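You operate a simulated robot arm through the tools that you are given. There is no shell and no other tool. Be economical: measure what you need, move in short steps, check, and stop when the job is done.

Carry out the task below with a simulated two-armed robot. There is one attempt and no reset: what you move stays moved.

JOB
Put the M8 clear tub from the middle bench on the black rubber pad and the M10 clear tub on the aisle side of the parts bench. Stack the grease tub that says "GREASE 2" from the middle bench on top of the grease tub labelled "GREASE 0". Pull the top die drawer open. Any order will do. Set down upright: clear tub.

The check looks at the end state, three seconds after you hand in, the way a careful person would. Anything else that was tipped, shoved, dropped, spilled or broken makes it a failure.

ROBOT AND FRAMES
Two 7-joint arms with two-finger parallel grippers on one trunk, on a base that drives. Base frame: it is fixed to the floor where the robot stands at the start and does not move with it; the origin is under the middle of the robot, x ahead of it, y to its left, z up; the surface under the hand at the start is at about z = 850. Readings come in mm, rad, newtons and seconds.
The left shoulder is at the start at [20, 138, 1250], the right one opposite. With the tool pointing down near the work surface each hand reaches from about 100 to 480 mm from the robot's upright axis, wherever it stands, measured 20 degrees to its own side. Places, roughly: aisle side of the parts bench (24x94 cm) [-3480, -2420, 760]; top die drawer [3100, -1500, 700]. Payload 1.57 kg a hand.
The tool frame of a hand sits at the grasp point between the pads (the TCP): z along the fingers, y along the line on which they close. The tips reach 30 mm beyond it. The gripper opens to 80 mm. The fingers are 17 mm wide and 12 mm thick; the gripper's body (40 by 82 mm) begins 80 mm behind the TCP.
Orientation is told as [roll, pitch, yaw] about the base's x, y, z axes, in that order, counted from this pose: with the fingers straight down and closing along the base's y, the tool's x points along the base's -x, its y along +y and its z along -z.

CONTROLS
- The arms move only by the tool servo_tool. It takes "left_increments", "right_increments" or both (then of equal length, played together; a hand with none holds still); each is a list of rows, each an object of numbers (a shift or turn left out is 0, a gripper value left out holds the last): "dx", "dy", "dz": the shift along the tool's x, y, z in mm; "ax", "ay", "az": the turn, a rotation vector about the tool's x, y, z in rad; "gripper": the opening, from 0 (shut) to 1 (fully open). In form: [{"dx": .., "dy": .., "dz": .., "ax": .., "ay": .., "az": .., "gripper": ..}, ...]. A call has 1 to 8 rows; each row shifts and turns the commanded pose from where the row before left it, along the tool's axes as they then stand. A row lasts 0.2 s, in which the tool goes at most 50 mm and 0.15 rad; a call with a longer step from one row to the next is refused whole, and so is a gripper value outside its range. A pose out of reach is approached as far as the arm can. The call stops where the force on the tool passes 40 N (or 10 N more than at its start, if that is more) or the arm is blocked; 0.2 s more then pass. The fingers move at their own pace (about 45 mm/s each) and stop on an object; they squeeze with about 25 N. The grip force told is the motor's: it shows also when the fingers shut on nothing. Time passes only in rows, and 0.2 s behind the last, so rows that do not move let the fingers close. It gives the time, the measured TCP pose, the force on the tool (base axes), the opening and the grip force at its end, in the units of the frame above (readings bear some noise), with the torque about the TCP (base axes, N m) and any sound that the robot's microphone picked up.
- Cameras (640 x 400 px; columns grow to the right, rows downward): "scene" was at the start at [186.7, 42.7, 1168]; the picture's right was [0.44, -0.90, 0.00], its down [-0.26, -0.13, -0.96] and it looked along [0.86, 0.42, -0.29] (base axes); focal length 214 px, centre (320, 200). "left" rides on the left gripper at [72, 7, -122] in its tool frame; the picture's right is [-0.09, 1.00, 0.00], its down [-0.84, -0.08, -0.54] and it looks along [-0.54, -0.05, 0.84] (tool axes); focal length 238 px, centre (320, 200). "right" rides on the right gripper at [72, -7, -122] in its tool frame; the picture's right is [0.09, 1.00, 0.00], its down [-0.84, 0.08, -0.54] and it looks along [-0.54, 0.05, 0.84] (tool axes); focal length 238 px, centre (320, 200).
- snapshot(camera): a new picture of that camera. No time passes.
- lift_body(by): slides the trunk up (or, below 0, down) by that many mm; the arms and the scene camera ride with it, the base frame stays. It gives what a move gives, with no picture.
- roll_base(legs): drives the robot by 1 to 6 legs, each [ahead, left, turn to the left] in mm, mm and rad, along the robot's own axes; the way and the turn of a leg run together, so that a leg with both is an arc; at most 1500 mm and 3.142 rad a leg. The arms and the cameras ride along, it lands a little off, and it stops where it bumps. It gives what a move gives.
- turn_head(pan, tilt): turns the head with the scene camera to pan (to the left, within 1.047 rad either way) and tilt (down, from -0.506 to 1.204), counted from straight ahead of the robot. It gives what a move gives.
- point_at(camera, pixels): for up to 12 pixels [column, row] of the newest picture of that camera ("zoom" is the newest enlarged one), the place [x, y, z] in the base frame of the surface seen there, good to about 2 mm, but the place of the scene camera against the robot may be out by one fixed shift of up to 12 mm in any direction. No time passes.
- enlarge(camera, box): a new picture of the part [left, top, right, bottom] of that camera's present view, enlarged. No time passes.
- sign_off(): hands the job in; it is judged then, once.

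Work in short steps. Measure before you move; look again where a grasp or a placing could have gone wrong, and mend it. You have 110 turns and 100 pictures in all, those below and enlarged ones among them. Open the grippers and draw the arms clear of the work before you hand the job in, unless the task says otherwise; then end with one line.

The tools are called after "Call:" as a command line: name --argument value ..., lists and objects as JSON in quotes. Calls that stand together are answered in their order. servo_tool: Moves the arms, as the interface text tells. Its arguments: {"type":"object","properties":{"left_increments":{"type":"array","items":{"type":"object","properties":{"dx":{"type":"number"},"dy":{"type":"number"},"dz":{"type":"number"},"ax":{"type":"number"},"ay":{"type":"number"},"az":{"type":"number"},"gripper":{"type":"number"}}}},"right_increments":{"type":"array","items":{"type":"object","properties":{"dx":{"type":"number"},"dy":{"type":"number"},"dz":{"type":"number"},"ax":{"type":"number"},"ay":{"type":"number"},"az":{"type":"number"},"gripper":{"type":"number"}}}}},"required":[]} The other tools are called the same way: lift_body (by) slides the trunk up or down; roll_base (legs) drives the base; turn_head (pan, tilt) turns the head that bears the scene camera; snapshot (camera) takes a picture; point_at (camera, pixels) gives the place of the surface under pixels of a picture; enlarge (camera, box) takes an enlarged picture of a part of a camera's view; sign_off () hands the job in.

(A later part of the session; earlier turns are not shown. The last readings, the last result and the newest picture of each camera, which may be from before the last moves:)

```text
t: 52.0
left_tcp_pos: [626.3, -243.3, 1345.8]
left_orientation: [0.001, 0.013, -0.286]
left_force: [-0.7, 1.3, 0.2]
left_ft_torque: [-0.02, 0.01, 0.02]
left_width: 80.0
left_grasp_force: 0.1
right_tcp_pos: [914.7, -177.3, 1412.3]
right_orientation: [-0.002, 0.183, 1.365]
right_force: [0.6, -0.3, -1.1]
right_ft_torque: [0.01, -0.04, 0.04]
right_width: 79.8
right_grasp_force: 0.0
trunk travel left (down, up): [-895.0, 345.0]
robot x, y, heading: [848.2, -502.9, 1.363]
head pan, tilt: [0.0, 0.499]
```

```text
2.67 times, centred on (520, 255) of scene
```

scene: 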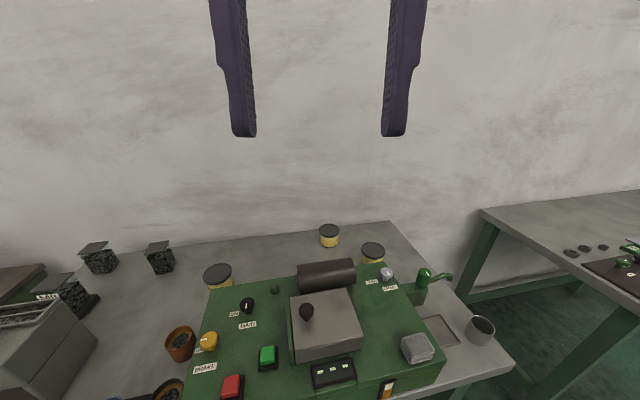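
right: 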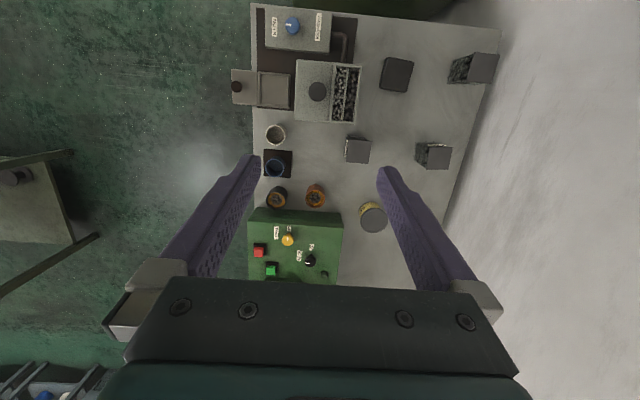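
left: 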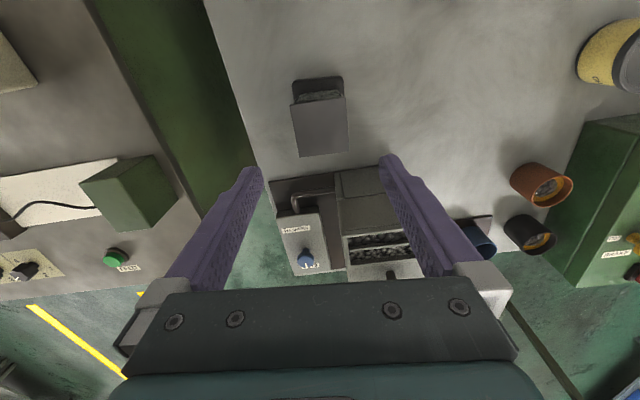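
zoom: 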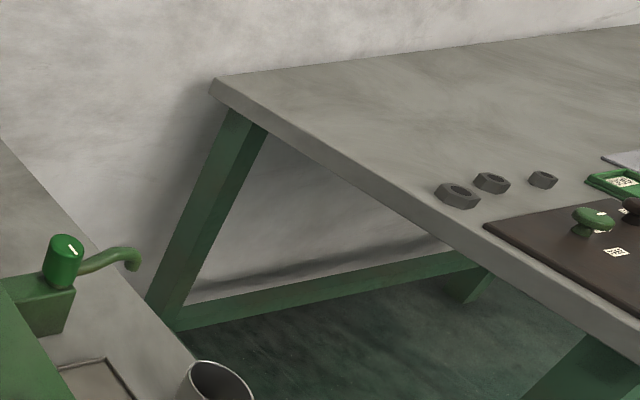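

A's label faces (-x,-y), B's (+x,-y), C unseen. View from the +x side.

Call:
roll_base --legs '[[165, -783, 0], [0, 0, 1.0]]'

Call:
turn_head --pan 0.0 --tilt 0.6

Call:
snapshot --camera "scene"

```text
t: 58.8
left_tcp_pos: [1309.7, -543.5, 1345.2]
left_orientation: [-0.001, 0.014, 0.699]
left_force: [0.9, -0.5, -0.3]
left_ft_torque: [-0.01, -0.01, 0.02]
left_width: 79.9
left_grasp_force: 0.1
right_tcp_pos: [1414.6, -265.5, 1411.7]
right_orientation: [-0.004, 0.183, 2.349]
right_force: [-0.2, 0.2, 0.6]
right_ft_torque: [0.02, -0.01, 0.01]
right_width: 80.0
right_grasp_force: 0.1
trunk travel left (down, up): [-895.0, 345.0]
robot x, y, heading: [1648.8, -504.3, 2.351]
head pan, tilt: [0.0, 0.499]
```

```text
t: 59.5
left_tcp_pos: [1309.7, -542.1, 1346.4]
left_orientation: [-0.001, 0.013, 0.697]
left_force: [0.0, 0.0, -0.7]
left_ft_torque: [0.01, 0.02, -0.01]
left_width: 80.2
left_grasp_force: 0.1
right_tcp_pos: [1413.9, -267.1, 1412.9]
right_orientation: [-0.002, 0.183, 2.348]
right_force: [0.2, 0.0, -0.4]
right_ft_torque: [0.01, -0.01, 0.0]
right_width: 80.1
right_grasp_force: 0.1
trunk travel left (down, up): [-895.0, 345.0]
robot x, y, heading: [1649.3, -501.2, 2.346]
head pan, tilt: [0.0, 0.6]
```

```text
66 pictures are left
```

scene: 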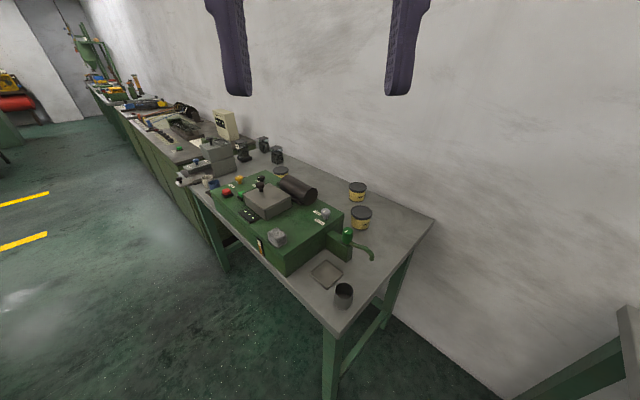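

Call:
enlarge --camera "scene" --box '[335, 175, 385, 235]'

```text
6.67 times, centred on (360, 205) of scene
```

zoom: 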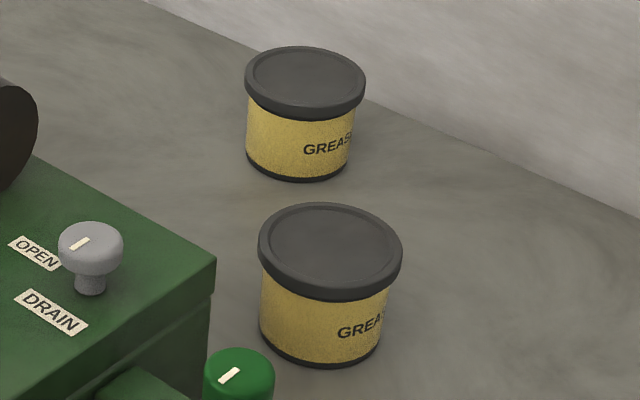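

Call:
roll_base --legs '[[252, -400, 0], [0, 0, 0.6]]'

Call:
turn_head --pan -0.1 --tilt 0.7

Call:
snapshot --camera "scene"

```text
t: 64.0
left_tcp_pos: [1496.0, -278.7, 1346.4]
left_orientation: [-0.003, 0.012, 1.311]
left_force: [-1.1, 0.7, 0.1]
left_ft_torque: [-0.03, -0.01, 0.03]
left_width: 80.2
left_grasp_force: 0.1
right_tcp_pos: [1422.7, 10.1, 1412.1]
right_orientation: [-0.004, 0.182, 2.963]
right_force: [-0.1, -0.2, -1.1]
right_ft_torque: [-0.02, -0.03, 0.0]
right_width: 79.8
right_grasp_force: 0.0
trunk travel left (down, up): [-895.0, 345.0]
robot x, y, heading: [1748.6, -50.1, 2.959]
head pan, tilt: [0.0, 0.6]
```

```text
t: 64.6
left_tcp_pos: [1496.4, -277.8, 1346.6]
left_orientation: [0.0, 0.012, 1.31]
left_force: [0.7, 0.6, -0.5]
left_ft_torque: [0.01, -0.01, 0.01]
left_width: 79.9
left_grasp_force: 0.1
right_tcp_pos: [1422.4, 9.2, 1412.4]
right_orientation: [-0.004, 0.183, 2.961]
right_force: [0.9, -0.5, 0.1]
right_ft_torque: [-0.02, -0.02, -0.01]
right_width: 80.0
right_grasp_force: 0.0
trunk travel left (down, up): [-895.0, 345.0]
robot x, y, heading: [1749.2, -51.6, 2.958]
head pan, tilt: [-0.099, 0.7]
```

```text
64 pictures are left
```

scene: 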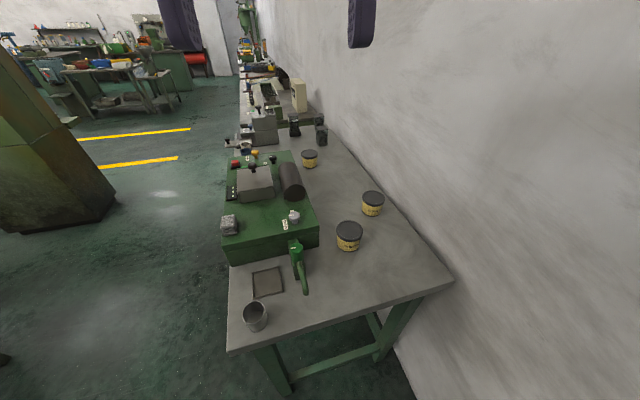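

Call:
enlarge --camera "scene" --box '[325, 180, 395, 260]'

Call:
point_at --camera "scene" --pixels '[[373, 198], [349, 229], [310, 153]]'

```text
5.00 times, centred on (360, 220) of scene
```

zoom: 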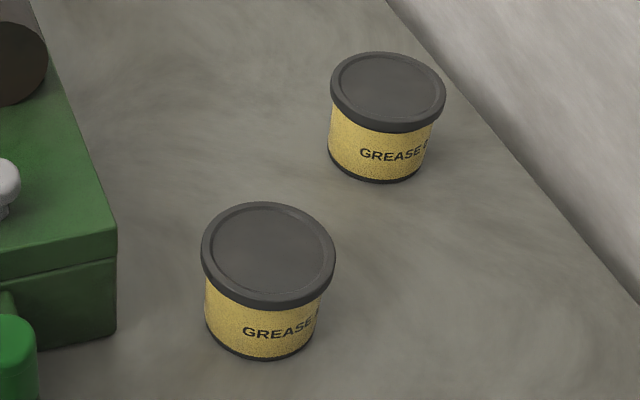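

```text
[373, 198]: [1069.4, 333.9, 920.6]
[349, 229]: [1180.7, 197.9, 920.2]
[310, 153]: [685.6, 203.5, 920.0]
```

Numbers just hidden; shift the right hand +y and use its camera.

Call:
servo_tool --right_increments '[{"dy": -45}, {"dy": -45}, {"dy": -45}, {"dy": -45}, {"dy": -45}, {"dy": -45, "dx": -30}, {"dx": -40}, {}]'

Call:
snapshot --camera "right"

```text
refused: row 6 steps farther than a row can; nothing moved
```

```text
62 pictures are left
```

right: 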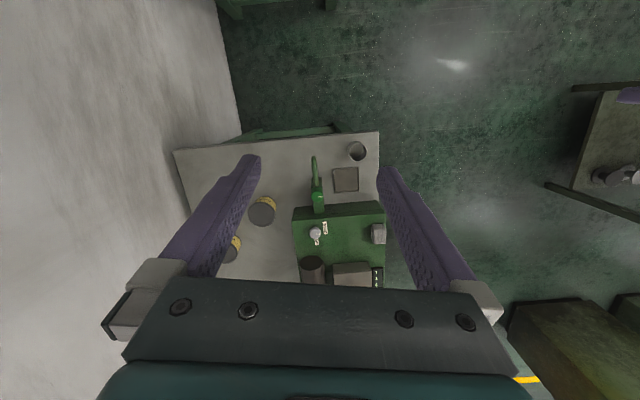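

Call:
roll_base --legs '[[0, 0, -0.7], [80, -80, 0]]'

Call:
turn_head --pan 0.5 --tilt 0.7

Call:
snapshot --camera "scene"

```text
t: 67.7
left_tcp_pos: [1419.3, 51.6, 1346.6]
left_orientation: [-0.001, 0.012, 0.608]
left_force: [0.7, -0.7, -0.7]
left_ft_torque: [-0.03, 0.0, 0.02]
left_width: 80.0
left_grasp_force: 0.0
right_tcp_pos: [1548.3, 317.5, 1411.7]
right_orientation: [-0.004, 0.184, 2.259]
right_force: [0.7, 0.3, 0.1]
right_ft_torque: [-0.01, 0.0, 0.01]
right_width: 80.0
right_grasp_force: 0.1
trunk travel left (down, up): [-895.0, 345.0]
robot x, y, heading: [1761.1, 63.0, 2.258]
head pan, tilt: [-0.099, 0.7]
```

```text
t: 68.7
left_tcp_pos: [1419.4, 50.3, 1346.7]
left_orientation: [0.0, 0.012, 0.61]
left_force: [-0.9, 0.4, 0.5]
left_ft_torque: [-0.02, 0.01, 0.02]
left_width: 79.8
left_grasp_force: 0.0
right_tcp_pos: [1548.5, 317.9, 1412.1]
right_orientation: [-0.005, 0.182, 2.259]
right_force: [0.2, 0.8, -0.5]
right_ft_torque: [-0.02, -0.06, 0.0]
right_width: 80.1
right_grasp_force: 0.0
trunk travel left (down, up): [-895.0, 345.0]
robot x, y, heading: [1765.5, 59.2, 2.25]
head pan, tilt: [0.499, 0.7]
```

```text
61 pictures are left
```

scene: 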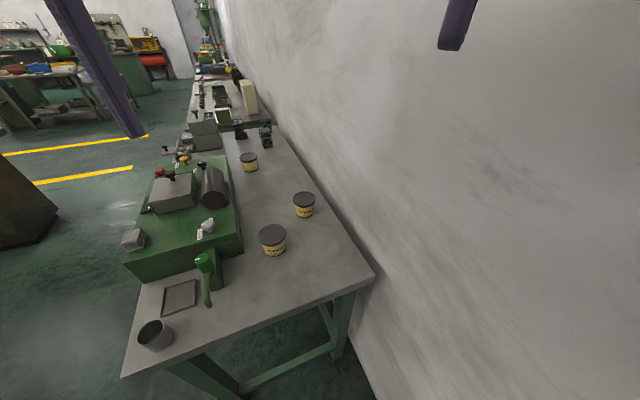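

Call:
enlarge --camera "scene" --box '[250, 180, 325, 265]'

```text
4.71 times, centred on (288, 222) of scene
```

zoom: 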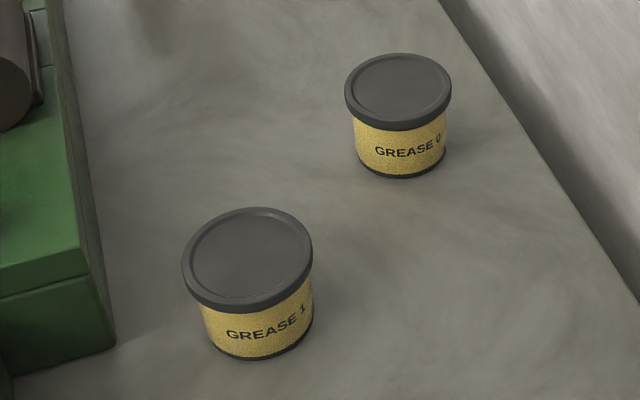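

Far tub B = GREASE 0, C = GREASE 1, so A near (672,195) should be GREASE 2. I station at about (800,-130) facing the wall to use the left hand.

Call:
roll_base --legs '[[456, 869, 0], [0, 0, -0.68]]'

Call:
turn_head --pan 0.6 --tilt 0.9

Call:
snapshot --camera "scene"

Call:
snapshot --camera "left"

```text
t: 75.7
left_tcp_pos: [527.1, 81.9, 1346.3]
left_orientation: [-0.003, 0.013, -0.086]
left_force: [0.2, 0.3, 0.0]
left_ft_torque: [0.02, 0.03, 0.01]
left_width: 80.1
left_grasp_force: 0.0
right_tcp_pos: [797.5, 202.8, 1411.5]
right_orientation: [-0.004, 0.184, 1.566]
right_force: [-0.1, 0.8, 0.2]
right_ft_torque: [-0.01, -0.01, 0.0]
right_width: 80.0
right_grasp_force: 0.0
trunk travel left (down, up): [-895.0, 345.0]
robot x, y, heading: [798.6, -128.5, 1.565]
head pan, tilt: [0.499, 0.7]
```

```text
t: 76.4
left_tcp_pos: [527.3, 81.6, 1345.5]
left_orientation: [0.0, 0.012, -0.086]
left_force: [0.3, -0.2, -0.2]
left_ft_torque: [-0.02, 0.02, 0.01]
left_width: 79.7
left_grasp_force: 0.0
right_tcp_pos: [798.6, 203.0, 1411.2]
right_orientation: [-0.004, 0.184, 1.566]
right_force: [-0.4, -0.2, -0.4]
right_ft_torque: [0.0, -0.02, 0.0]
right_width: 79.8
right_grasp_force: 0.0
trunk travel left (down, up): [-895.0, 345.0]
robot x, y, heading: [794.0, -128.9, 1.559]
head pan, tilt: [0.6, 0.901]
```

```text
59 pictures are left
```

scene: 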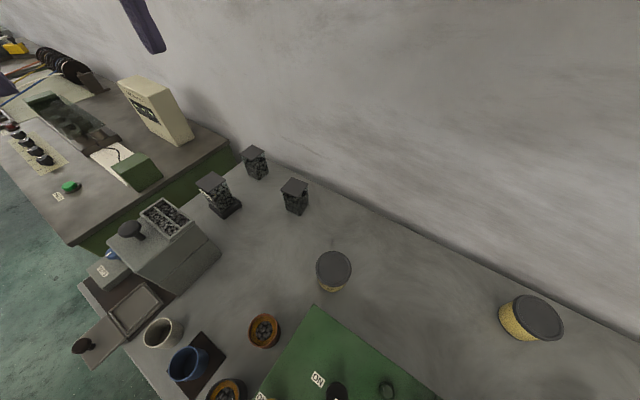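

```text
58 pictures are left
```

left: 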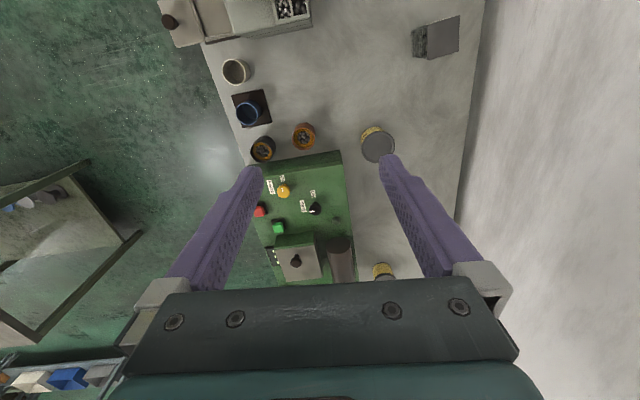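

Lower trunk, move left hand over tub A, and look.

Call:
lift_body --by -230

Call:
servo_tool --left_increments '[{"dx": -30, "dy": 31}, {"dx": -30, "dy": 31}, {"dx": -30, "dy": 31}, {"dx": -30, "dy": 31}, {}]'

Call:
snapshot --camera "left"

```text
t: 78.8
left_tcp_pos: [527.2, 81.7, 1116.7]
left_orientation: [0.002, 0.012, -0.085]
left_force: [1.0, -0.1, 0.7]
left_ft_torque: [0.0, 0.02, 0.02]
left_width: 80.0
left_grasp_force: 0.0
right_tcp_pos: [796.5, 204.1, 1181.7]
right_orientation: [-0.003, 0.184, 1.566]
right_force: [-0.1, -0.6, 0.3]
right_ft_torque: [-0.04, -0.01, -0.01]
right_width: 80.1
right_grasp_force: 0.0
trunk travel left (down, up): [-665.0, 575.0]
robot x, y, heading: [799.8, -130.3, 1.562]
head pan, tilt: [0.6, 0.901]
```

```text
t: 80.0
left_tcp_pos: [659.0, 193.5, 1116.0]
left_orientation: [0.0, 0.013, -0.084]
left_force: [0.2, -0.1, -0.7]
left_ft_torque: [0.03, 0.01, 0.01]
left_width: 80.0
left_grasp_force: 0.1
right_tcp_pos: [797.1, 203.8, 1182.2]
right_orientation: [-0.005, 0.184, 1.566]
right_force: [-0.3, -0.2, -1.1]
right_ft_torque: [0.01, 0.0, 0.02]
right_width: 80.1
right_grasp_force: 0.0
trunk travel left (down, up): [-665.0, 575.0]
robot x, y, heading: [792.4, -133.2, 1.559]
head pan, tilt: [0.6, 0.901]
```

```text
57 pictures are left
```

left: 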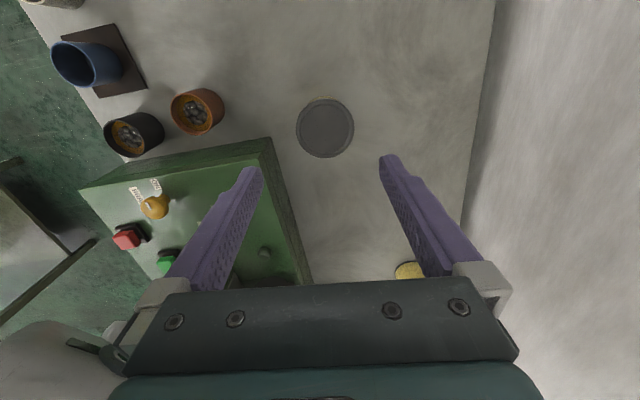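

Call:
point_at --camera "left" --pixels '[[325, 128], [299, 128], [352, 128], [325, 101], [325, 155], [306, 110], [344, 110], [270, 145], [300, 250], [265, 160]]'

```text
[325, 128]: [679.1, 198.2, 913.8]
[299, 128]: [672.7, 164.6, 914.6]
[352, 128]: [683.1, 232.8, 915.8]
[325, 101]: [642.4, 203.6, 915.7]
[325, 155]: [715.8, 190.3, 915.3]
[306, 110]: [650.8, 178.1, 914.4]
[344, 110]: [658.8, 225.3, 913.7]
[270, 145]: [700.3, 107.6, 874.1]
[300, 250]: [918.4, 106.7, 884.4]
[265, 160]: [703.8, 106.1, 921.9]
```

Tub A centre ≈(678.5,198), diameter ≈75. Align and descend to just above the lid for a check.

Call:
servo_tool --left_increments '[{"dx": -19, "dy": 6.1, "gripper": 1}, {"dz": 40}, {"dz": 40}, {"dz": 40}, {"dz": 35}, {}]'

Call:
snapshot --camera "left"

```text
t: 81.4
left_tcp_pos: [676.2, 198.5, 957.4]
left_orientation: [0.0, 0.012, -0.089]
left_force: [-0.1, 0.5, 0.8]
left_ft_torque: [0.01, 0.0, 0.02]
left_width: 80.1
left_grasp_force: 0.1
right_tcp_pos: [797.1, 205.1, 1181.3]
right_orientation: [-0.003, 0.183, 1.567]
right_force: [0.1, 0.0, 1.0]
right_ft_torque: [0.02, -0.02, -0.01]
right_width: 80.2
right_grasp_force: 0.0
trunk travel left (down, up): [-665.0, 575.0]
robot x, y, heading: [792.9, -127.9, 1.562]
head pan, tilt: [0.6, 0.901]
```

```text
56 pictures are left
```

left: 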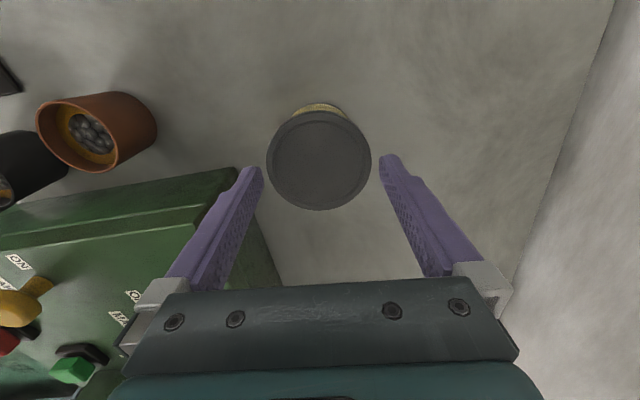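

Call:
point_at --camera "left" --pixels '[[270, 160], [368, 160], [319, 114], [319, 206], [283, 128], [355, 128]]'

```text
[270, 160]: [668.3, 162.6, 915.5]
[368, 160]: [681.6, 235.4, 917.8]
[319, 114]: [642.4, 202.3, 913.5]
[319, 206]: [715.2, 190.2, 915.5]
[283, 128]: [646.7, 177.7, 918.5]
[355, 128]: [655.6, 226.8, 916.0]
```

Centred within ~1 mm. Descend to z≈890, stop on force, then grip.

Call:
servo_tool --left_increments '[{"dy": -0.8, "dx": -0.8}, {"dz": 20}, {"dz": 15}, {"dz": 15}, {"dz": 16}, {}]'

Call:
snapshot --camera "left"

```text
t: 82.1
left_tcp_pos: [676.9, 198.3, 945.6]
left_orientation: [-0.004, 0.009, -0.09]
left_force: [-3.2, -3.3, 14.7]
left_ft_torque: [-0.74, 0.08, -0.12]
left_width: 79.9
left_grasp_force: 0.0
right_tcp_pos: [795.8, 204.7, 1182.1]
right_orientation: [-0.001, 0.182, 1.567]
right_force: [-0.5, -0.3, -0.4]
right_ft_torque: [0.01, 0.03, 0.01]
right_width: 79.9
right_grasp_force: 0.1
trunk travel left (down, up): [-665.0, 575.0]
robot x, y, heading: [796.7, -132.1, 1.565]
head pan, tilt: [0.6, 0.901]
stopped in row 3 (left hand): the force on the tool passed its limit at 72 N (the readings are from after the stop); the commanded pose is now the measured one
```

```text
55 pictures are left
```

left: 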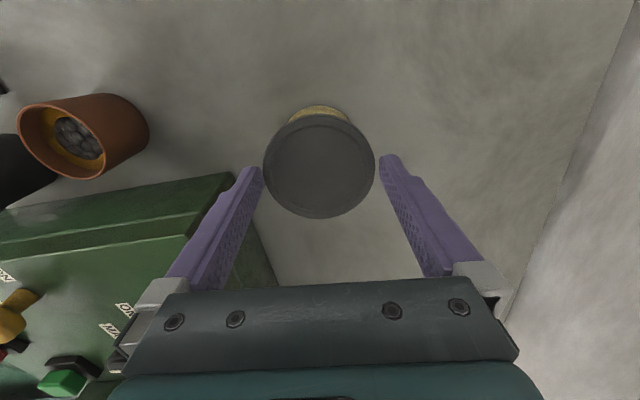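

The -y fingertip touched the lid rim (torque says at y≈-50 mm). Raise 8, shift 2.5 mm to -y, retry gently.

Call:
servo_tool --left_increments '[{"dz": -10}, {"dy": -2.5, "gripper": 1}, {"dz": 8}, {"dz": 3}, {"dz": 3}, {"dz": 4}, {"dz": 5}]'

```text
t: 83.2
left_tcp_pos: [678.0, 195.2, 945.4]
left_orientation: [-0.002, 0.004, -0.091]
left_force: [-4.0, -5.3, 18.1]
left_ft_torque: [-0.07, 0.07, 0.0]
left_width: 79.4
left_grasp_force: 0.0
right_tcp_pos: [794.9, 202.5, 1180.8]
right_orientation: [-0.003, 0.182, 1.567]
right_force: [0.1, -0.5, -0.1]
right_ft_torque: [0.02, 0.06, 0.03]
right_width: 79.9
right_grasp_force: 0.1
trunk travel left (down, up): [-665.0, 575.0]
robot x, y, heading: [796.5, -132.1, 1.566]
head pan, tilt: [0.6, 0.901]
stopped in row 5 (left hand): the force on the tool passed its limit at 46 N (the readings are from after the stop); the commanded pose is now the measured one
```

Both tips now rest on the rim: the lid is nearly as wide as the opening. Raise and measure the diameter precisely with an enlargement.

Call:
servo_tool --left_increments '[{"dz": -15}, {"dz": -15, "gripper": 1}, {}]'

Call:
enlarge --camera "left" --box '[240, 90, 400, 220]'

```text
t: 84.0
left_tcp_pos: [680.1, 195.0, 975.6]
left_orientation: [-0.001, 0.003, -0.089]
left_force: [0.6, 0.5, 0.0]
left_ft_torque: [-0.02, 0.0, 0.0]
left_width: 80.0
left_grasp_force: 0.0
right_tcp_pos: [796.8, 203.0, 1182.4]
right_orientation: [-0.004, 0.183, 1.567]
right_force: [0.2, -0.7, -0.5]
right_ft_torque: [0.03, 0.01, 0.01]
right_width: 80.2
right_grasp_force: 0.1
trunk travel left (down, up): [-665.0, 575.0]
robot x, y, heading: [797.7, -129.5, 1.565]
head pan, tilt: [0.6, 0.901]
```

```text
3.08 times, centred on (320, 155) of left
```

zoom: 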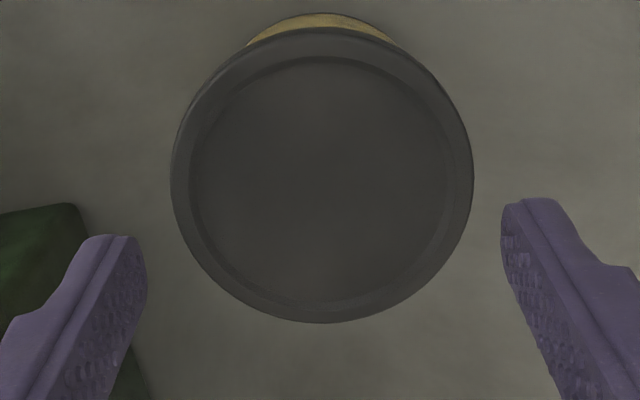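

Call:
point_at --camera "zoom" --pixels '[[172, 170], [174, 170], [472, 188], [470, 188], [320, 319], [325, 32], [325, 28], [215, 272], [420, 60], [430, 272], [225, 70]]'

```text
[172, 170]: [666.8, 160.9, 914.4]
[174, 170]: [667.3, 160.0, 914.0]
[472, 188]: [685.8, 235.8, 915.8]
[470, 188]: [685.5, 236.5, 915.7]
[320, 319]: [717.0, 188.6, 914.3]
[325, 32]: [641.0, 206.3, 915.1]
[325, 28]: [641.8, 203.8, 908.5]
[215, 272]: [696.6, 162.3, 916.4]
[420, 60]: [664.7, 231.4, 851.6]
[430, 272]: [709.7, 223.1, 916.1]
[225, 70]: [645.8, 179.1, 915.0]
```

Lid ≈78 mm, centre ≈(677.6,197.5): only ±1 mm. Touches: at y=198.3 the -y finger, at 195.2 undefined; try y≈196.8 gently once.

Call:
servo_tool --left_increments '[{"dx": 2.5, "dy": 2, "gripper": 1}, {"dz": 15}, {"dz": 8}, {}, {"dz": 3}, {"dz": 3}, {"dz": 3}, {"dz": 3}]'

```text
t: 85.7
left_tcp_pos: [677.0, 198.1, 944.4]
left_orientation: [-0.003, 0.0, -0.09]
left_force: [-2.3, -4.8, 18.1]
left_ft_torque: [-0.91, 0.17, 0.0]
left_width: 80.2
left_grasp_force: 0.1
right_tcp_pos: [797.3, 203.3, 1181.5]
right_orientation: [-0.002, 0.182, 1.569]
right_force: [1.0, -0.7, 0.4]
right_ft_torque: [-0.04, 0.0, 0.0]
right_width: 79.9
right_grasp_force: 0.1
trunk travel left (down, up): [-665.0, 575.0]
robot x, y, heading: [795.2, -126.9, 1.564]
head pan, tilt: [0.6, 0.901]
stopped in row 8 (left hand): the force on the tool passed its limit at 48 N (the readings are from after the stop); the commanded pose is now the measured one
```

Again the -y finger (y=198.1). Shift 1.6 mm to -y and retry.

Call:
servo_tool --left_increments '[{"dz": -6}, {"dy": -1.6}, {}, {"dz": 4}, {"dz": 3}, {"dz": 3}, {"dz": 3}, {"dz": 3}]'

```text
t: 87.0
left_tcp_pos: [676.4, 196.8, 945.9]
left_orientation: [0.001, -0.003, -0.094]
left_force: [-3.6, -5.8, 18.0]
left_ft_torque: [-0.19, 0.05, 0.04]
left_width: 79.2
left_grasp_force: 0.1
right_tcp_pos: [795.1, 203.3, 1180.7]
right_orientation: [-0.002, 0.181, 1.567]
right_force: [-0.9, 0.4, -0.5]
right_ft_torque: [-0.01, 0.01, 0.01]
right_width: 80.1
right_grasp_force: 0.0
trunk travel left (down, up): [-665.0, 575.0]
robot x, y, heading: [793.0, -130.5, 1.562]
head pan, tilt: [0.6, 0.901]
stopped in row 6 (left hand): the force on the tool passed its limit at 46 N (the readings are from after the stop); the commanded pose is now the measured one
```

Both tips touch (lid ≥ opening), so I'll grip the narrower body from the side under the lid instead: fingers pointing -x, tilted 25° down, camera up. First raise the left hand and move the right hand out of the way.

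Call:
servo_tool --left_increments '[{"dz": -45}, {"dz": -45}, {"dz": -20}, {}, {}]' --right_increments '[{"dz": -40, "dy": -25}, {"dy": -40, "dx": 20}, {"dy": -40, "dx": 20}, {"dy": -40, "dx": 20}, {}]'

Call:
roll_base --legs '[[40, -150, 0]]'

Call:
servo_tool --left_increments '[{"ay": 0.145, "az": -0.03}, {"ay": 0.145, "az": -0.03}, {"ay": 0.145, "az": -0.03}, {"ay": 0.145}, {"ay": 0.145}, {"ay": 0.145}, {"ay": 0.145}, {"ay": 0.12}]'

```text
t: 87.6
left_tcp_pos: [678.3, 198.1, 1025.3]
left_orientation: [-0.003, -0.004, -0.093]
left_force: [0.0, -0.5, -0.1]
left_ft_torque: [0.0, -0.02, 0.0]
left_width: 79.9
left_grasp_force: 0.0
right_tcp_pos: [848.2, 178.3, 1177.1]
right_orientation: [-0.017, 0.331, 1.581]
right_force: [-0.5, -0.2, -1.2]
right_ft_torque: [-0.03, -0.02, 0.02]
right_width: 80.0
right_grasp_force: 0.1
trunk travel left (down, up): [-665.0, 575.0]
robot x, y, heading: [791.8, -130.4, 1.559]
head pan, tilt: [0.6, 0.901]
stopped in row 3 (right hand): the arm was blocked; the commanded pose is now the measured one
```

```text
t: 89.0
left_tcp_pos: [826.0, 235.9, 1024.0]
left_orientation: [-0.001, -0.005, -0.09]
left_force: [-0.4, -0.9, 0.0]
left_ft_torque: [0.0, 0.02, -0.03]
left_width: 80.2
left_grasp_force: 0.0
right_tcp_pos: [995.2, 218.1, 1177.4]
right_orientation: [-0.016, 0.332, 1.584]
right_force: [-0.6, -0.3, -0.9]
right_ft_torque: [0.01, -0.02, 0.0]
right_width: 79.9
right_grasp_force: 0.1
trunk travel left (down, up): [-665.0, 575.0]
robot x, y, heading: [946.3, -93.0, 1.57]
head pan, tilt: [0.6, 0.901]
```

```text
t: 90.0
left_tcp_pos: [822.7, 238.3, 1027.3]
left_orientation: [0.026, 0.531, 0.024]
left_force: [0.1, 0.1, -0.1]
left_ft_torque: [0.0, -0.03, 0.02]
left_width: 80.0
left_grasp_force: 0.0
right_tcp_pos: [1004.0, 219.2, 1176.0]
right_orientation: [-0.046, 0.335, 1.561]
right_force: [27.5, 2.5, 5.4]
right_ft_torque: [0.06, 1.14, -0.5]
right_width: 55.0
right_grasp_force: 0.1
trunk travel left (down, up): [-665.0, 575.0]
robot x, y, heading: [940.3, -92.3, 1.565]
head pan, tilt: [0.6, 0.901]
stopped in row 4 (right hand): the force on the tool passed its limit at 50 N (the readings are from after the stop); the commanded pose is now the measured one
```

The left wrist met the right hand. Move left away in -x, and right in +x (robot's right) and a bit lower/forward.

Call:
servo_tool --left_increments '[{"dx": 37, "dz": 22}, {"dx": 37, "dz": 22}, {}]'

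Call:
servo_tool --right_increments '[{"dy": -40}, {"dy": -40}, {"dy": -40}, {"dy": -40}, {}]'

Call:
snapshot --camera "scene"

```text
t: 90.8
left_tcp_pos: [739.4, 238.6, 1026.2]
left_orientation: [0.026, 0.526, 0.02]
left_force: [-0.2, -0.2, 0.1]
left_ft_torque: [0.02, 0.03, 0.01]
left_width: 80.1
left_grasp_force: 0.0
right_tcp_pos: [1001.1, 218.3, 1174.8]
right_orientation: [-0.04, 0.336, 1.567]
right_force: [-1.1, -0.5, 0.7]
right_ft_torque: [0.01, 0.01, 0.0]
right_width: 80.2
right_grasp_force: 0.1
trunk travel left (down, up): [-665.0, 575.0]
robot x, y, heading: [938.8, -94.4, 1.566]
head pan, tilt: [0.6, 0.901]
```

```text
t: 92.2
left_tcp_pos: [739.8, 237.7, 1025.9]
left_orientation: [0.027, 0.53, 0.02]
left_force: [-0.2, 0.3, -0.6]
left_ft_torque: [0.01, 0.03, 0.0]
left_width: 79.9
left_grasp_force: 0.0
right_tcp_pos: [1159.7, 210.5, 1153.9]
right_orientation: [-0.048, 0.425, 1.577]
right_force: [0.1, 0.1, 0.6]
right_ft_torque: [0.02, 0.02, 0.0]
right_width: 79.9
right_grasp_force: 0.1
trunk travel left (down, up): [-665.0, 575.0]
robot x, y, heading: [946.6, -89.2, 1.568]
head pan, tilt: [0.6, 0.901]
stopped in row 5 (right hand): the arm was blocked; the commanded pose is now the measured one
```

```text
53 pictures are left
```

scene: 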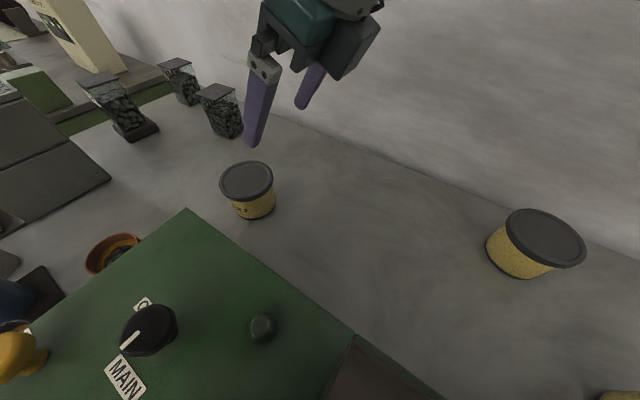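

Right hand is clear. Read tub A's label, and continue tilting the left tool to pitch ≈1.13.

Call:
enlarge --camera "scene" --box '[205, 150, 295, 225]'

Call:
servo_tool --left_increments '[{"ay": 0.121}, {"ay": 0.121}, {"ay": 0.121}, {"ay": 0.121}, {"ay": 0.121}, {}]'

```text
5.33 times, centred on (250, 188) of scene
```

zoom: 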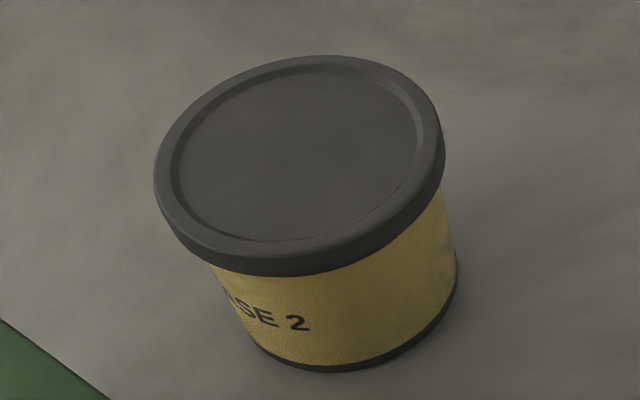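

```text
t: 93.6
left_tcp_pos: [739.4, 237.3, 1025.6]
left_orientation: [0.055, 1.134, 0.056]
left_force: [0.1, 0.4, -0.6]
left_ft_torque: [0.0, 0.03, 0.03]
left_width: 79.9
left_grasp_force: 0.0
right_tcp_pos: [1161.3, 209.5, 1153.3]
right_orientation: [-0.051, 0.423, 1.579]
right_force: [0.0, 0.3, -0.2]
right_ft_torque: [0.01, 0.01, -0.01]
right_width: 80.0
right_grasp_force: 0.0
trunk travel left (down, up): [-665.0, 575.0]
robot x, y, heading: [942.5, -97.1, 1.563]
head pan, tilt: [0.6, 0.901]
```

GREASE 2 confirmed. Position behind tub A at x≈763, y≈198 and lower to z≈945 first.

Call:
servo_tool --left_increments '[{"dx": -5, "dy": -20, "dz": -11, "az": 0.025}, {"dx": -5, "dy": -19.5, "dz": -11}, {"dx": -36, "dz": 17}, {"dx": -36, "dz": 17}, {}]'

Call:
snapshot --camera "left"

Call:
snapshot --camera "scene"

```text
t: 94.8
left_tcp_pos: [763.4, 198.2, 944.4]
left_orientation: [0.001, 1.134, -0.005]
left_force: [0.2, 0.1, -0.1]
left_ft_torque: [0.02, -0.02, -0.01]
left_width: 80.0
left_grasp_force: 0.0
right_tcp_pos: [1158.7, 209.0, 1154.4]
right_orientation: [-0.05, 0.423, 1.577]
right_force: [-0.7, 0.9, 0.0]
right_ft_torque: [-0.02, 0.01, -0.01]
right_width: 80.1
right_grasp_force: 0.0
trunk travel left (down, up): [-665.0, 575.0]
robot x, y, heading: [940.4, -91.7, 1.572]
head pan, tilt: [0.6, 0.901]
```

```text
51 pictures are left
```

left: 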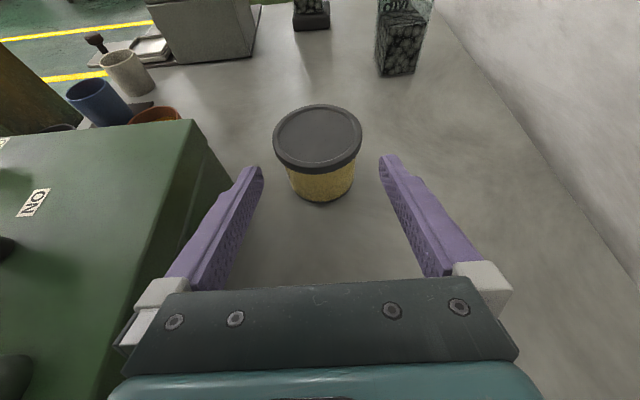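

```text
50 pictures are left
```

scene: 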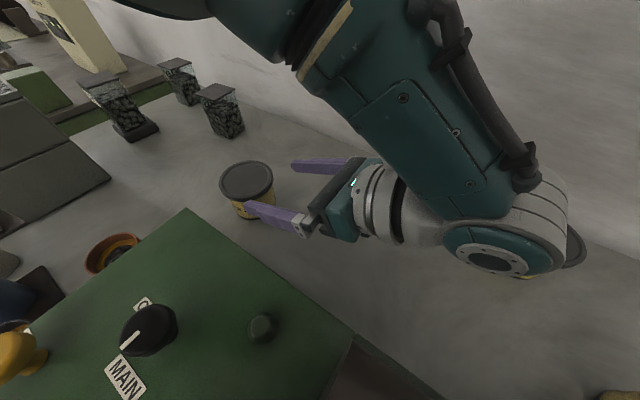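

The big wrist joint looks near tub B; measure joint's height and reference points.

Call:
point_at --camera "scene" --pixels '[[490, 262], [470, 272], [525, 270], [560, 200], [575, 250], [527, 278], [420, 220]]'

Call:
point_at --camera "left" --pixels '[[318, 139], [320, 172], [322, 196], [293, 180], [350, 180], [320, 180]]'

```text
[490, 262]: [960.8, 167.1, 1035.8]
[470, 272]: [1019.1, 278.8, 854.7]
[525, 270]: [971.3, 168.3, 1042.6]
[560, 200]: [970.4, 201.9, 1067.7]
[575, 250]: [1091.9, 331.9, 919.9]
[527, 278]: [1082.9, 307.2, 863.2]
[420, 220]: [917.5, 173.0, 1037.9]
```

```text
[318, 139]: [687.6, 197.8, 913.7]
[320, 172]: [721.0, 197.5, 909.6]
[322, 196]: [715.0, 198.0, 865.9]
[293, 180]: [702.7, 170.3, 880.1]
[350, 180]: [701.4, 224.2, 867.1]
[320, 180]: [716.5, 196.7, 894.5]
```

Body ≈70 mm dia (5 mm clear each side), wrist clears tub B. Lower to z≈880 behind the tub, then go in.

Call:
servo_tool --left_increments '[{"dx": -29, "dz": 13.5}, {"dx": -29, "dz": 13.5, "dy": -0.5}, {}]'

Call:
snapshot --camera "left"

```text
t: 95.8
left_tcp_pos: [700.6, 199.2, 889.7]
left_orientation: [0.033, 1.222, 0.12]
left_force: [0.4, 0.1, 1.9]
left_ft_torque: [-0.04, -0.01, 0.01]
left_width: 79.9
left_grasp_force: 0.1
left hand out of reach, approached as far as the arm can: row 2
right_tcp_pos: [1160.0, 209.8, 1154.2]
right_orientation: [-0.048, 0.422, 1.579]
right_force: [0.5, -0.9, 1.1]
right_ft_torque: [0.0, 0.01, 0.01]
right_width: 80.1
right_grasp_force: 0.0
trunk travel left (down, up): [-665.0, 575.0]
robot x, y, heading: [945.2, -89.1, 1.566]
head pan, tilt: [0.6, 0.901]
stopped in row 3 (left hand): the arm was blocked; the commanded pose is now the measured one
```

```text
49 pictures are left
```

left: 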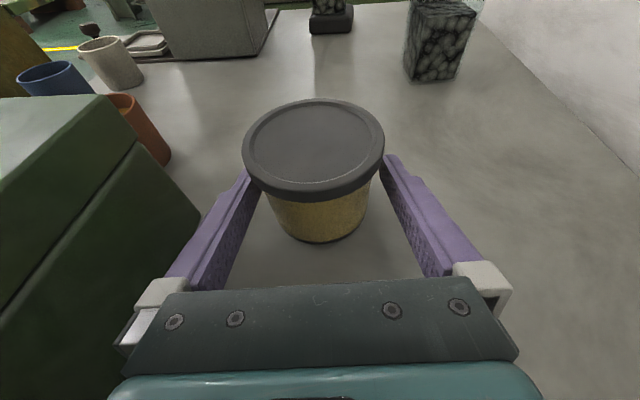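

The arm hit its reach limit and slid in around the tub without force; the fingers now straddle the body under the lid, well centred. Lower trunk 8 mm and try moving 15 mm further in.

Call:
lift_body --by -8

Call:
servo_tool --left_increments '[{"dx": 1.7, "dz": 4.7}, {"dx": 1.7, "dz": 4.7}, {"dx": 1.7, "dz": 4.7}, {}]'

Call:
snapshot --camera "left"

```text
t: 96.4
left_tcp_pos: [700.1, 199.1, 880.5]
left_orientation: [0.024, 1.225, 0.109]
left_force: [0.4, 0.4, -0.4]
left_ft_torque: [-0.01, -0.02, -0.01]
left_width: 80.2
left_grasp_force: 0.0
right_tcp_pos: [1160.5, 209.0, 1146.1]
right_orientation: [-0.049, 0.425, 1.578]
right_force: [-0.7, -0.4, 0.4]
right_ft_torque: [0.02, 0.0, 0.02]
right_width: 79.9
right_grasp_force: 0.0
trunk travel left (down, up): [-657.0, 583.0]
robot x, y, heading: [946.2, -91.6, 1.566]
head pan, tilt: [0.6, 0.901]
```

```text
t: 97.4
left_tcp_pos: [688.1, 197.4, 879.7]
left_orientation: [0.015, 1.222, 0.094]
left_force: [0.0, -1.0, -0.5]
left_ft_torque: [0.0, -0.01, -0.01]
left_width: 79.9
left_grasp_force: 0.1
right_tcp_pos: [1160.8, 210.4, 1146.1]
right_orientation: [-0.05, 0.424, 1.578]
right_force: [0.2, 0.0, 0.0]
right_ft_torque: [-0.01, 0.0, -0.02]
right_width: 80.1
right_grasp_force: 0.0
trunk travel left (down, up): [-657.0, 583.0]
robot x, y, heading: [940.9, -92.5, 1.564]
head pan, tilt: [0.6, 0.901]
```

```text
48 pictures are left
```

left: 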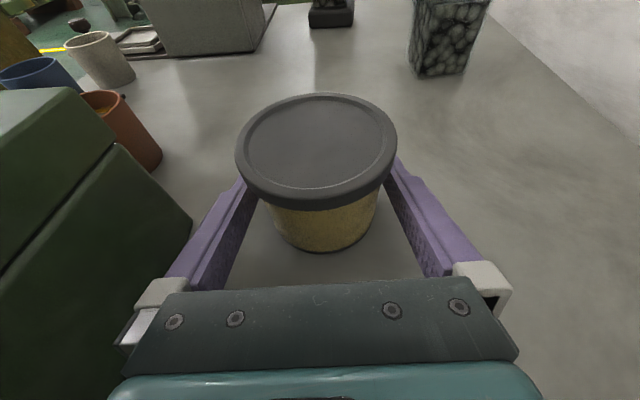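

Well placed around the body. Another 4 mm in, then close.

Call:
servo_tool --left_increments '[{"dx": 1.4, "dz": 4}, {"gripper": 0.5}, {"gripper": 0.5}, {"gripper": 0.5}, {"gripper": 0.5}]'

```text
t: 98.6
left_tcp_pos: [683.0, 197.4, 879.4]
left_orientation: [0.016, 1.219, 0.097]
left_force: [-0.3, -0.9, -0.6]
left_ft_torque: [-0.04, 0.02, -0.06]
left_width: 71.6
left_grasp_force: 25.0
right_tcp_pos: [1160.2, 208.7, 1146.6]
right_orientation: [-0.049, 0.424, 1.579]
right_force: [0.3, 0.7, -0.4]
right_ft_torque: [-0.01, -0.02, -0.01]
right_width: 80.1
right_grasp_force: 0.1
trunk travel left (down, up): [-657.0, 583.0]
robot x, y, heading: [941.4, -95.0, 1.562]
head pan, tilt: [0.6, 0.901]
```

Gripped body at 71.6 mm. Lift with the trunk by 130 mm and check the hold.

Call:
lift_body --by 130

Call:
snapshot --camera "left"

Call:
snapshot --camera "scene"

```text
t: 100.1
left_tcp_pos: [683.2, 197.1, 1010.2]
left_orientation: [0.014, 1.22, 0.096]
left_force: [-0.3, -0.2, -3.6]
left_ft_torque: [-0.01, -0.02, 0.03]
left_width: 71.6
left_grasp_force: 25.0
right_tcp_pos: [1159.7, 209.5, 1274.9]
right_orientation: [-0.048, 0.425, 1.576]
right_force: [0.3, -0.1, 0.5]
right_ft_torque: [0.02, 0.04, 0.03]
right_width: 79.9
right_grasp_force: 0.0
trunk travel left (down, up): [-787.0, 453.0]
robot x, y, heading: [941.9, -90.9, 1.567]
head pan, tilt: [0.6, 0.901]
```

```text
47 pictures are left
```

left: 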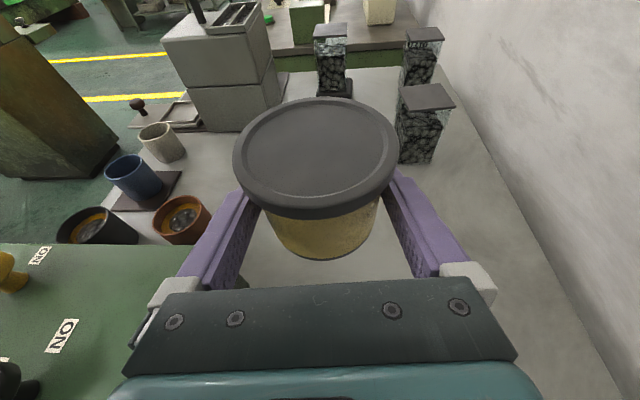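

```text
46 pictures are left
```

scene: 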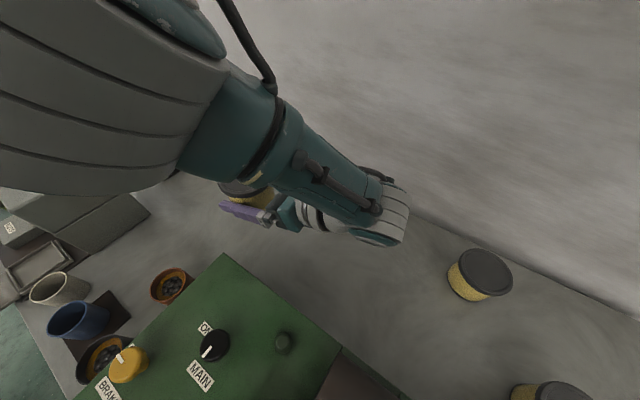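

Firmly held. Measure held lid with left camera, and tub B with the right wrist camera.

Call:
point_at --camera "left" --pixels '[[236, 155], [395, 148], [314, 99], [318, 203], [317, 150], [260, 118], [372, 118]]'

Call:
snapshot --camera "right"

```text
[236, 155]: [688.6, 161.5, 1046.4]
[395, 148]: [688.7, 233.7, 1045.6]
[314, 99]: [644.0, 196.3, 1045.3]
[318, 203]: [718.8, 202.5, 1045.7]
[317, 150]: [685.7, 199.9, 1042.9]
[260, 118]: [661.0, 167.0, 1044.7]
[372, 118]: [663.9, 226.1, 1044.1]
```

```text
45 pictures are left
```

right: 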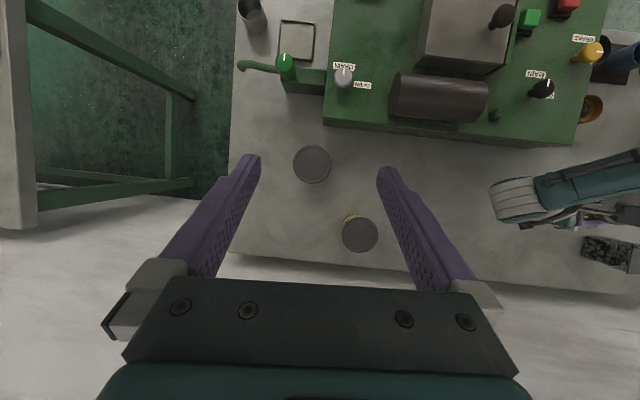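

Call:
point_at --camera "right" --pixels '[[360, 233], [343, 233], [377, 233], [360, 218], [360, 250], [311, 164], [295, 164], [328, 164]]'

```text
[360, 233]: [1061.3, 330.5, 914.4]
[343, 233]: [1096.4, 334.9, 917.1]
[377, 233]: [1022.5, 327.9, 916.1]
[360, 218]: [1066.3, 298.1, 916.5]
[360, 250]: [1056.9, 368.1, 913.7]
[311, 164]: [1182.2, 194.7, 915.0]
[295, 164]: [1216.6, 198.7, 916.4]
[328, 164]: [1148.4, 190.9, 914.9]
```

B centre ≈(1060,332), held tub centre ≈(681,198), bottom at ≈980. Drive by (+379,+134).

Call:
roll_base --legs '[[134, -379, 0]]'

Call:
snapshot --camera "left"

Call:
snapshot --camera "scene"

```text
t: 102.7
left_tcp_pos: [1070.1, 329.5, 1009.4]
left_orientation: [0.013, 1.222, 0.091]
left_force: [0.3, -0.6, -2.2]
left_ft_torque: [-0.02, -0.02, 0.01]
left_width: 71.8
left_grasp_force: 24.6
right_tcp_pos: [1545.8, 338.0, 1276.1]
right_orientation: [-0.048, 0.425, 1.574]
right_force: [0.8, -0.5, 0.3]
right_ft_torque: [-0.03, 0.01, -0.02]
right_width: 80.1
right_grasp_force: 0.1
trunk travel left (down, up): [-787.0, 453.0]
robot x, y, heading: [1326.4, 41.0, 1.562]
head pan, tilt: [0.6, 0.901]
```

```text
44 pictures are left
```

left: 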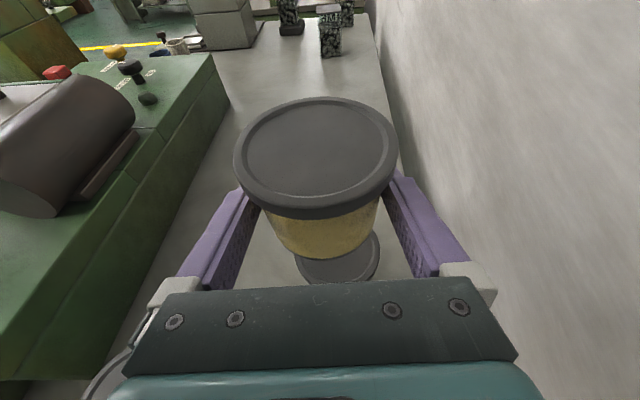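

```text
43 pictures are left
```

scene: 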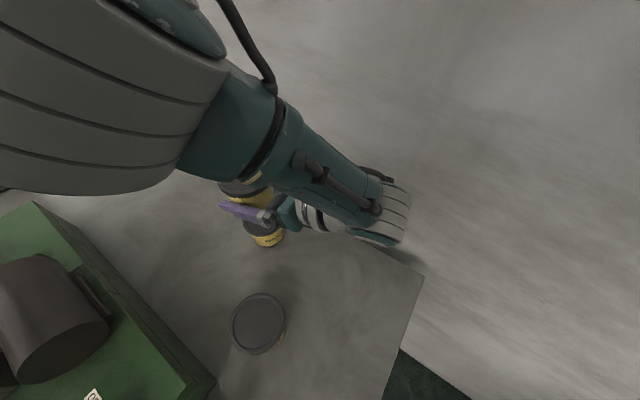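

Call:
point_at --camera "left" --pixels '[[376, 255], [300, 265], [345, 279], [370, 270], [310, 275], [378, 245]]'

```text
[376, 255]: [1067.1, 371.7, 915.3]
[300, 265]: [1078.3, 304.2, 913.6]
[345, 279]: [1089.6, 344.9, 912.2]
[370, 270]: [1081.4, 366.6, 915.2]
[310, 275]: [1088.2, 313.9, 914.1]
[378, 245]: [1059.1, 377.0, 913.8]
```

Call:
enlarge --camera "left" --box '[270, 200, 410, 290]'

```text
4.44 times, centred on (340, 245) of left
```

zoom: 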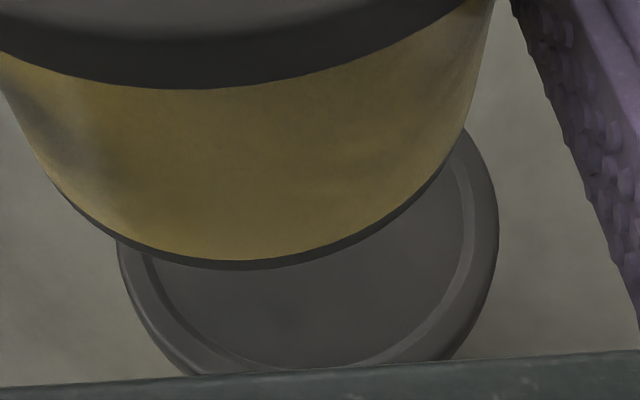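

Call:
point_at --camera "zoom" --pixels '[[117, 240], [122, 270], [140, 312], [175, 358], [495, 220], [490, 260], [470, 315], [445, 350], [470, 145], [494, 200], [265, 268], [100, 225]]'

```text
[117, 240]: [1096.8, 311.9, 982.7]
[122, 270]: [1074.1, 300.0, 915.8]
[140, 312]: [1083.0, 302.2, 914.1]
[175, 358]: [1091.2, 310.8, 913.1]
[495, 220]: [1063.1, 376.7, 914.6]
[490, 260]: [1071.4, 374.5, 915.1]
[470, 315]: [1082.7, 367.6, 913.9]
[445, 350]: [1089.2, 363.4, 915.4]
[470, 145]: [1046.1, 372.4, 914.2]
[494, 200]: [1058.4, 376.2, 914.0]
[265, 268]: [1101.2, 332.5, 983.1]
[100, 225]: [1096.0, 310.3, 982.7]
```

B ≈(1060.5,335), held tub ≈(1068,330). Correct by (-8,+4.8), then lower the trunk 52 mm.

Call:
servo_tool --left_increments '[{"dx": 1.3, "dy": 2.7, "dz": 3.5}, {"dx": 1.3, "dy": 2.7, "dz": 3.5}, {}]'

Call:
lift_body --by -52

Call:
enlarge --camera "left" --box '[220, 80, 420, 290]'

Call:
snapshot --camera "scene"

```text
t: 103.5
left_tcp_pos: [1061.1, 333.8, 1010.4]
left_orientation: [0.014, 1.221, 0.087]
left_force: [1.0, 0.6, -3.0]
left_ft_torque: [0.01, -0.04, -0.03]
left_width: 71.8
left_grasp_force: 24.8
right_tcp_pos: [1546.4, 339.5, 1275.4]
right_orientation: [-0.05, 0.423, 1.571]
right_force: [0.1, -0.2, -0.1]
right_ft_torque: [-0.03, 0.03, 0.01]
right_width: 79.9
right_grasp_force: 0.1
trunk travel left (down, up): [-787.0, 453.0]
robot x, y, heading: [1328.7, 40.7, 1.56]
head pan, tilt: [0.6, 0.901]
```

```text
t: 104.4
left_tcp_pos: [1062.1, 333.4, 957.9]
left_orientation: [0.014, 1.221, 0.092]
left_force: [-0.3, 0.0, -2.7]
left_ft_torque: [0.02, -0.03, 0.02]
left_width: 71.7
left_grasp_force: 24.7
right_tcp_pos: [1547.0, 339.2, 1223.4]
right_orientation: [-0.048, 0.424, 1.574]
right_force: [0.0, -0.3, 0.6]
right_ft_torque: [0.02, -0.01, -0.02]
right_width: 80.0
right_grasp_force: 0.1
trunk travel left (down, up): [-735.0, 505.0]
robot x, y, heading: [1329.2, 41.0, 1.564]
head pan, tilt: [0.6, 0.901]
```

```text
1.90 times, centred on (320, 185) of left
```

zoom: 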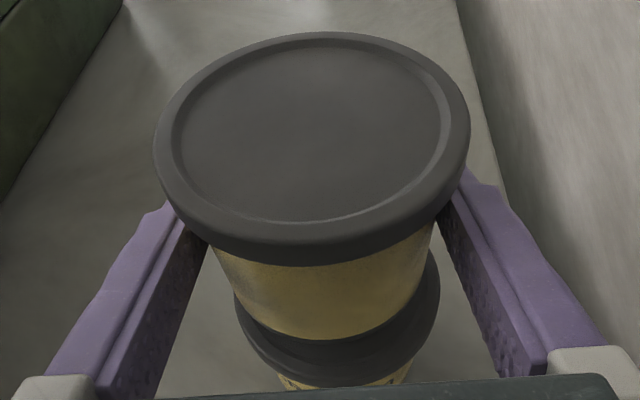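

```text
40 pictures are left
```

scene: 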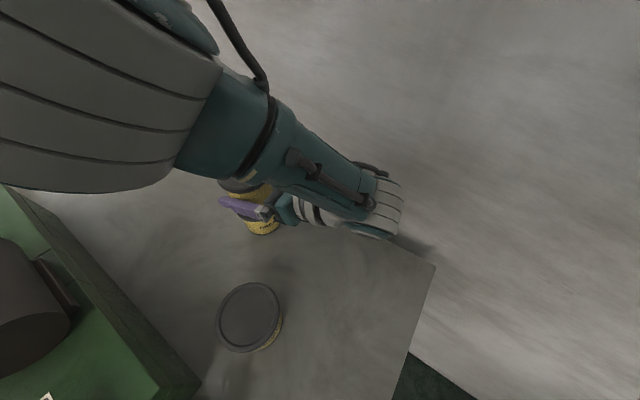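

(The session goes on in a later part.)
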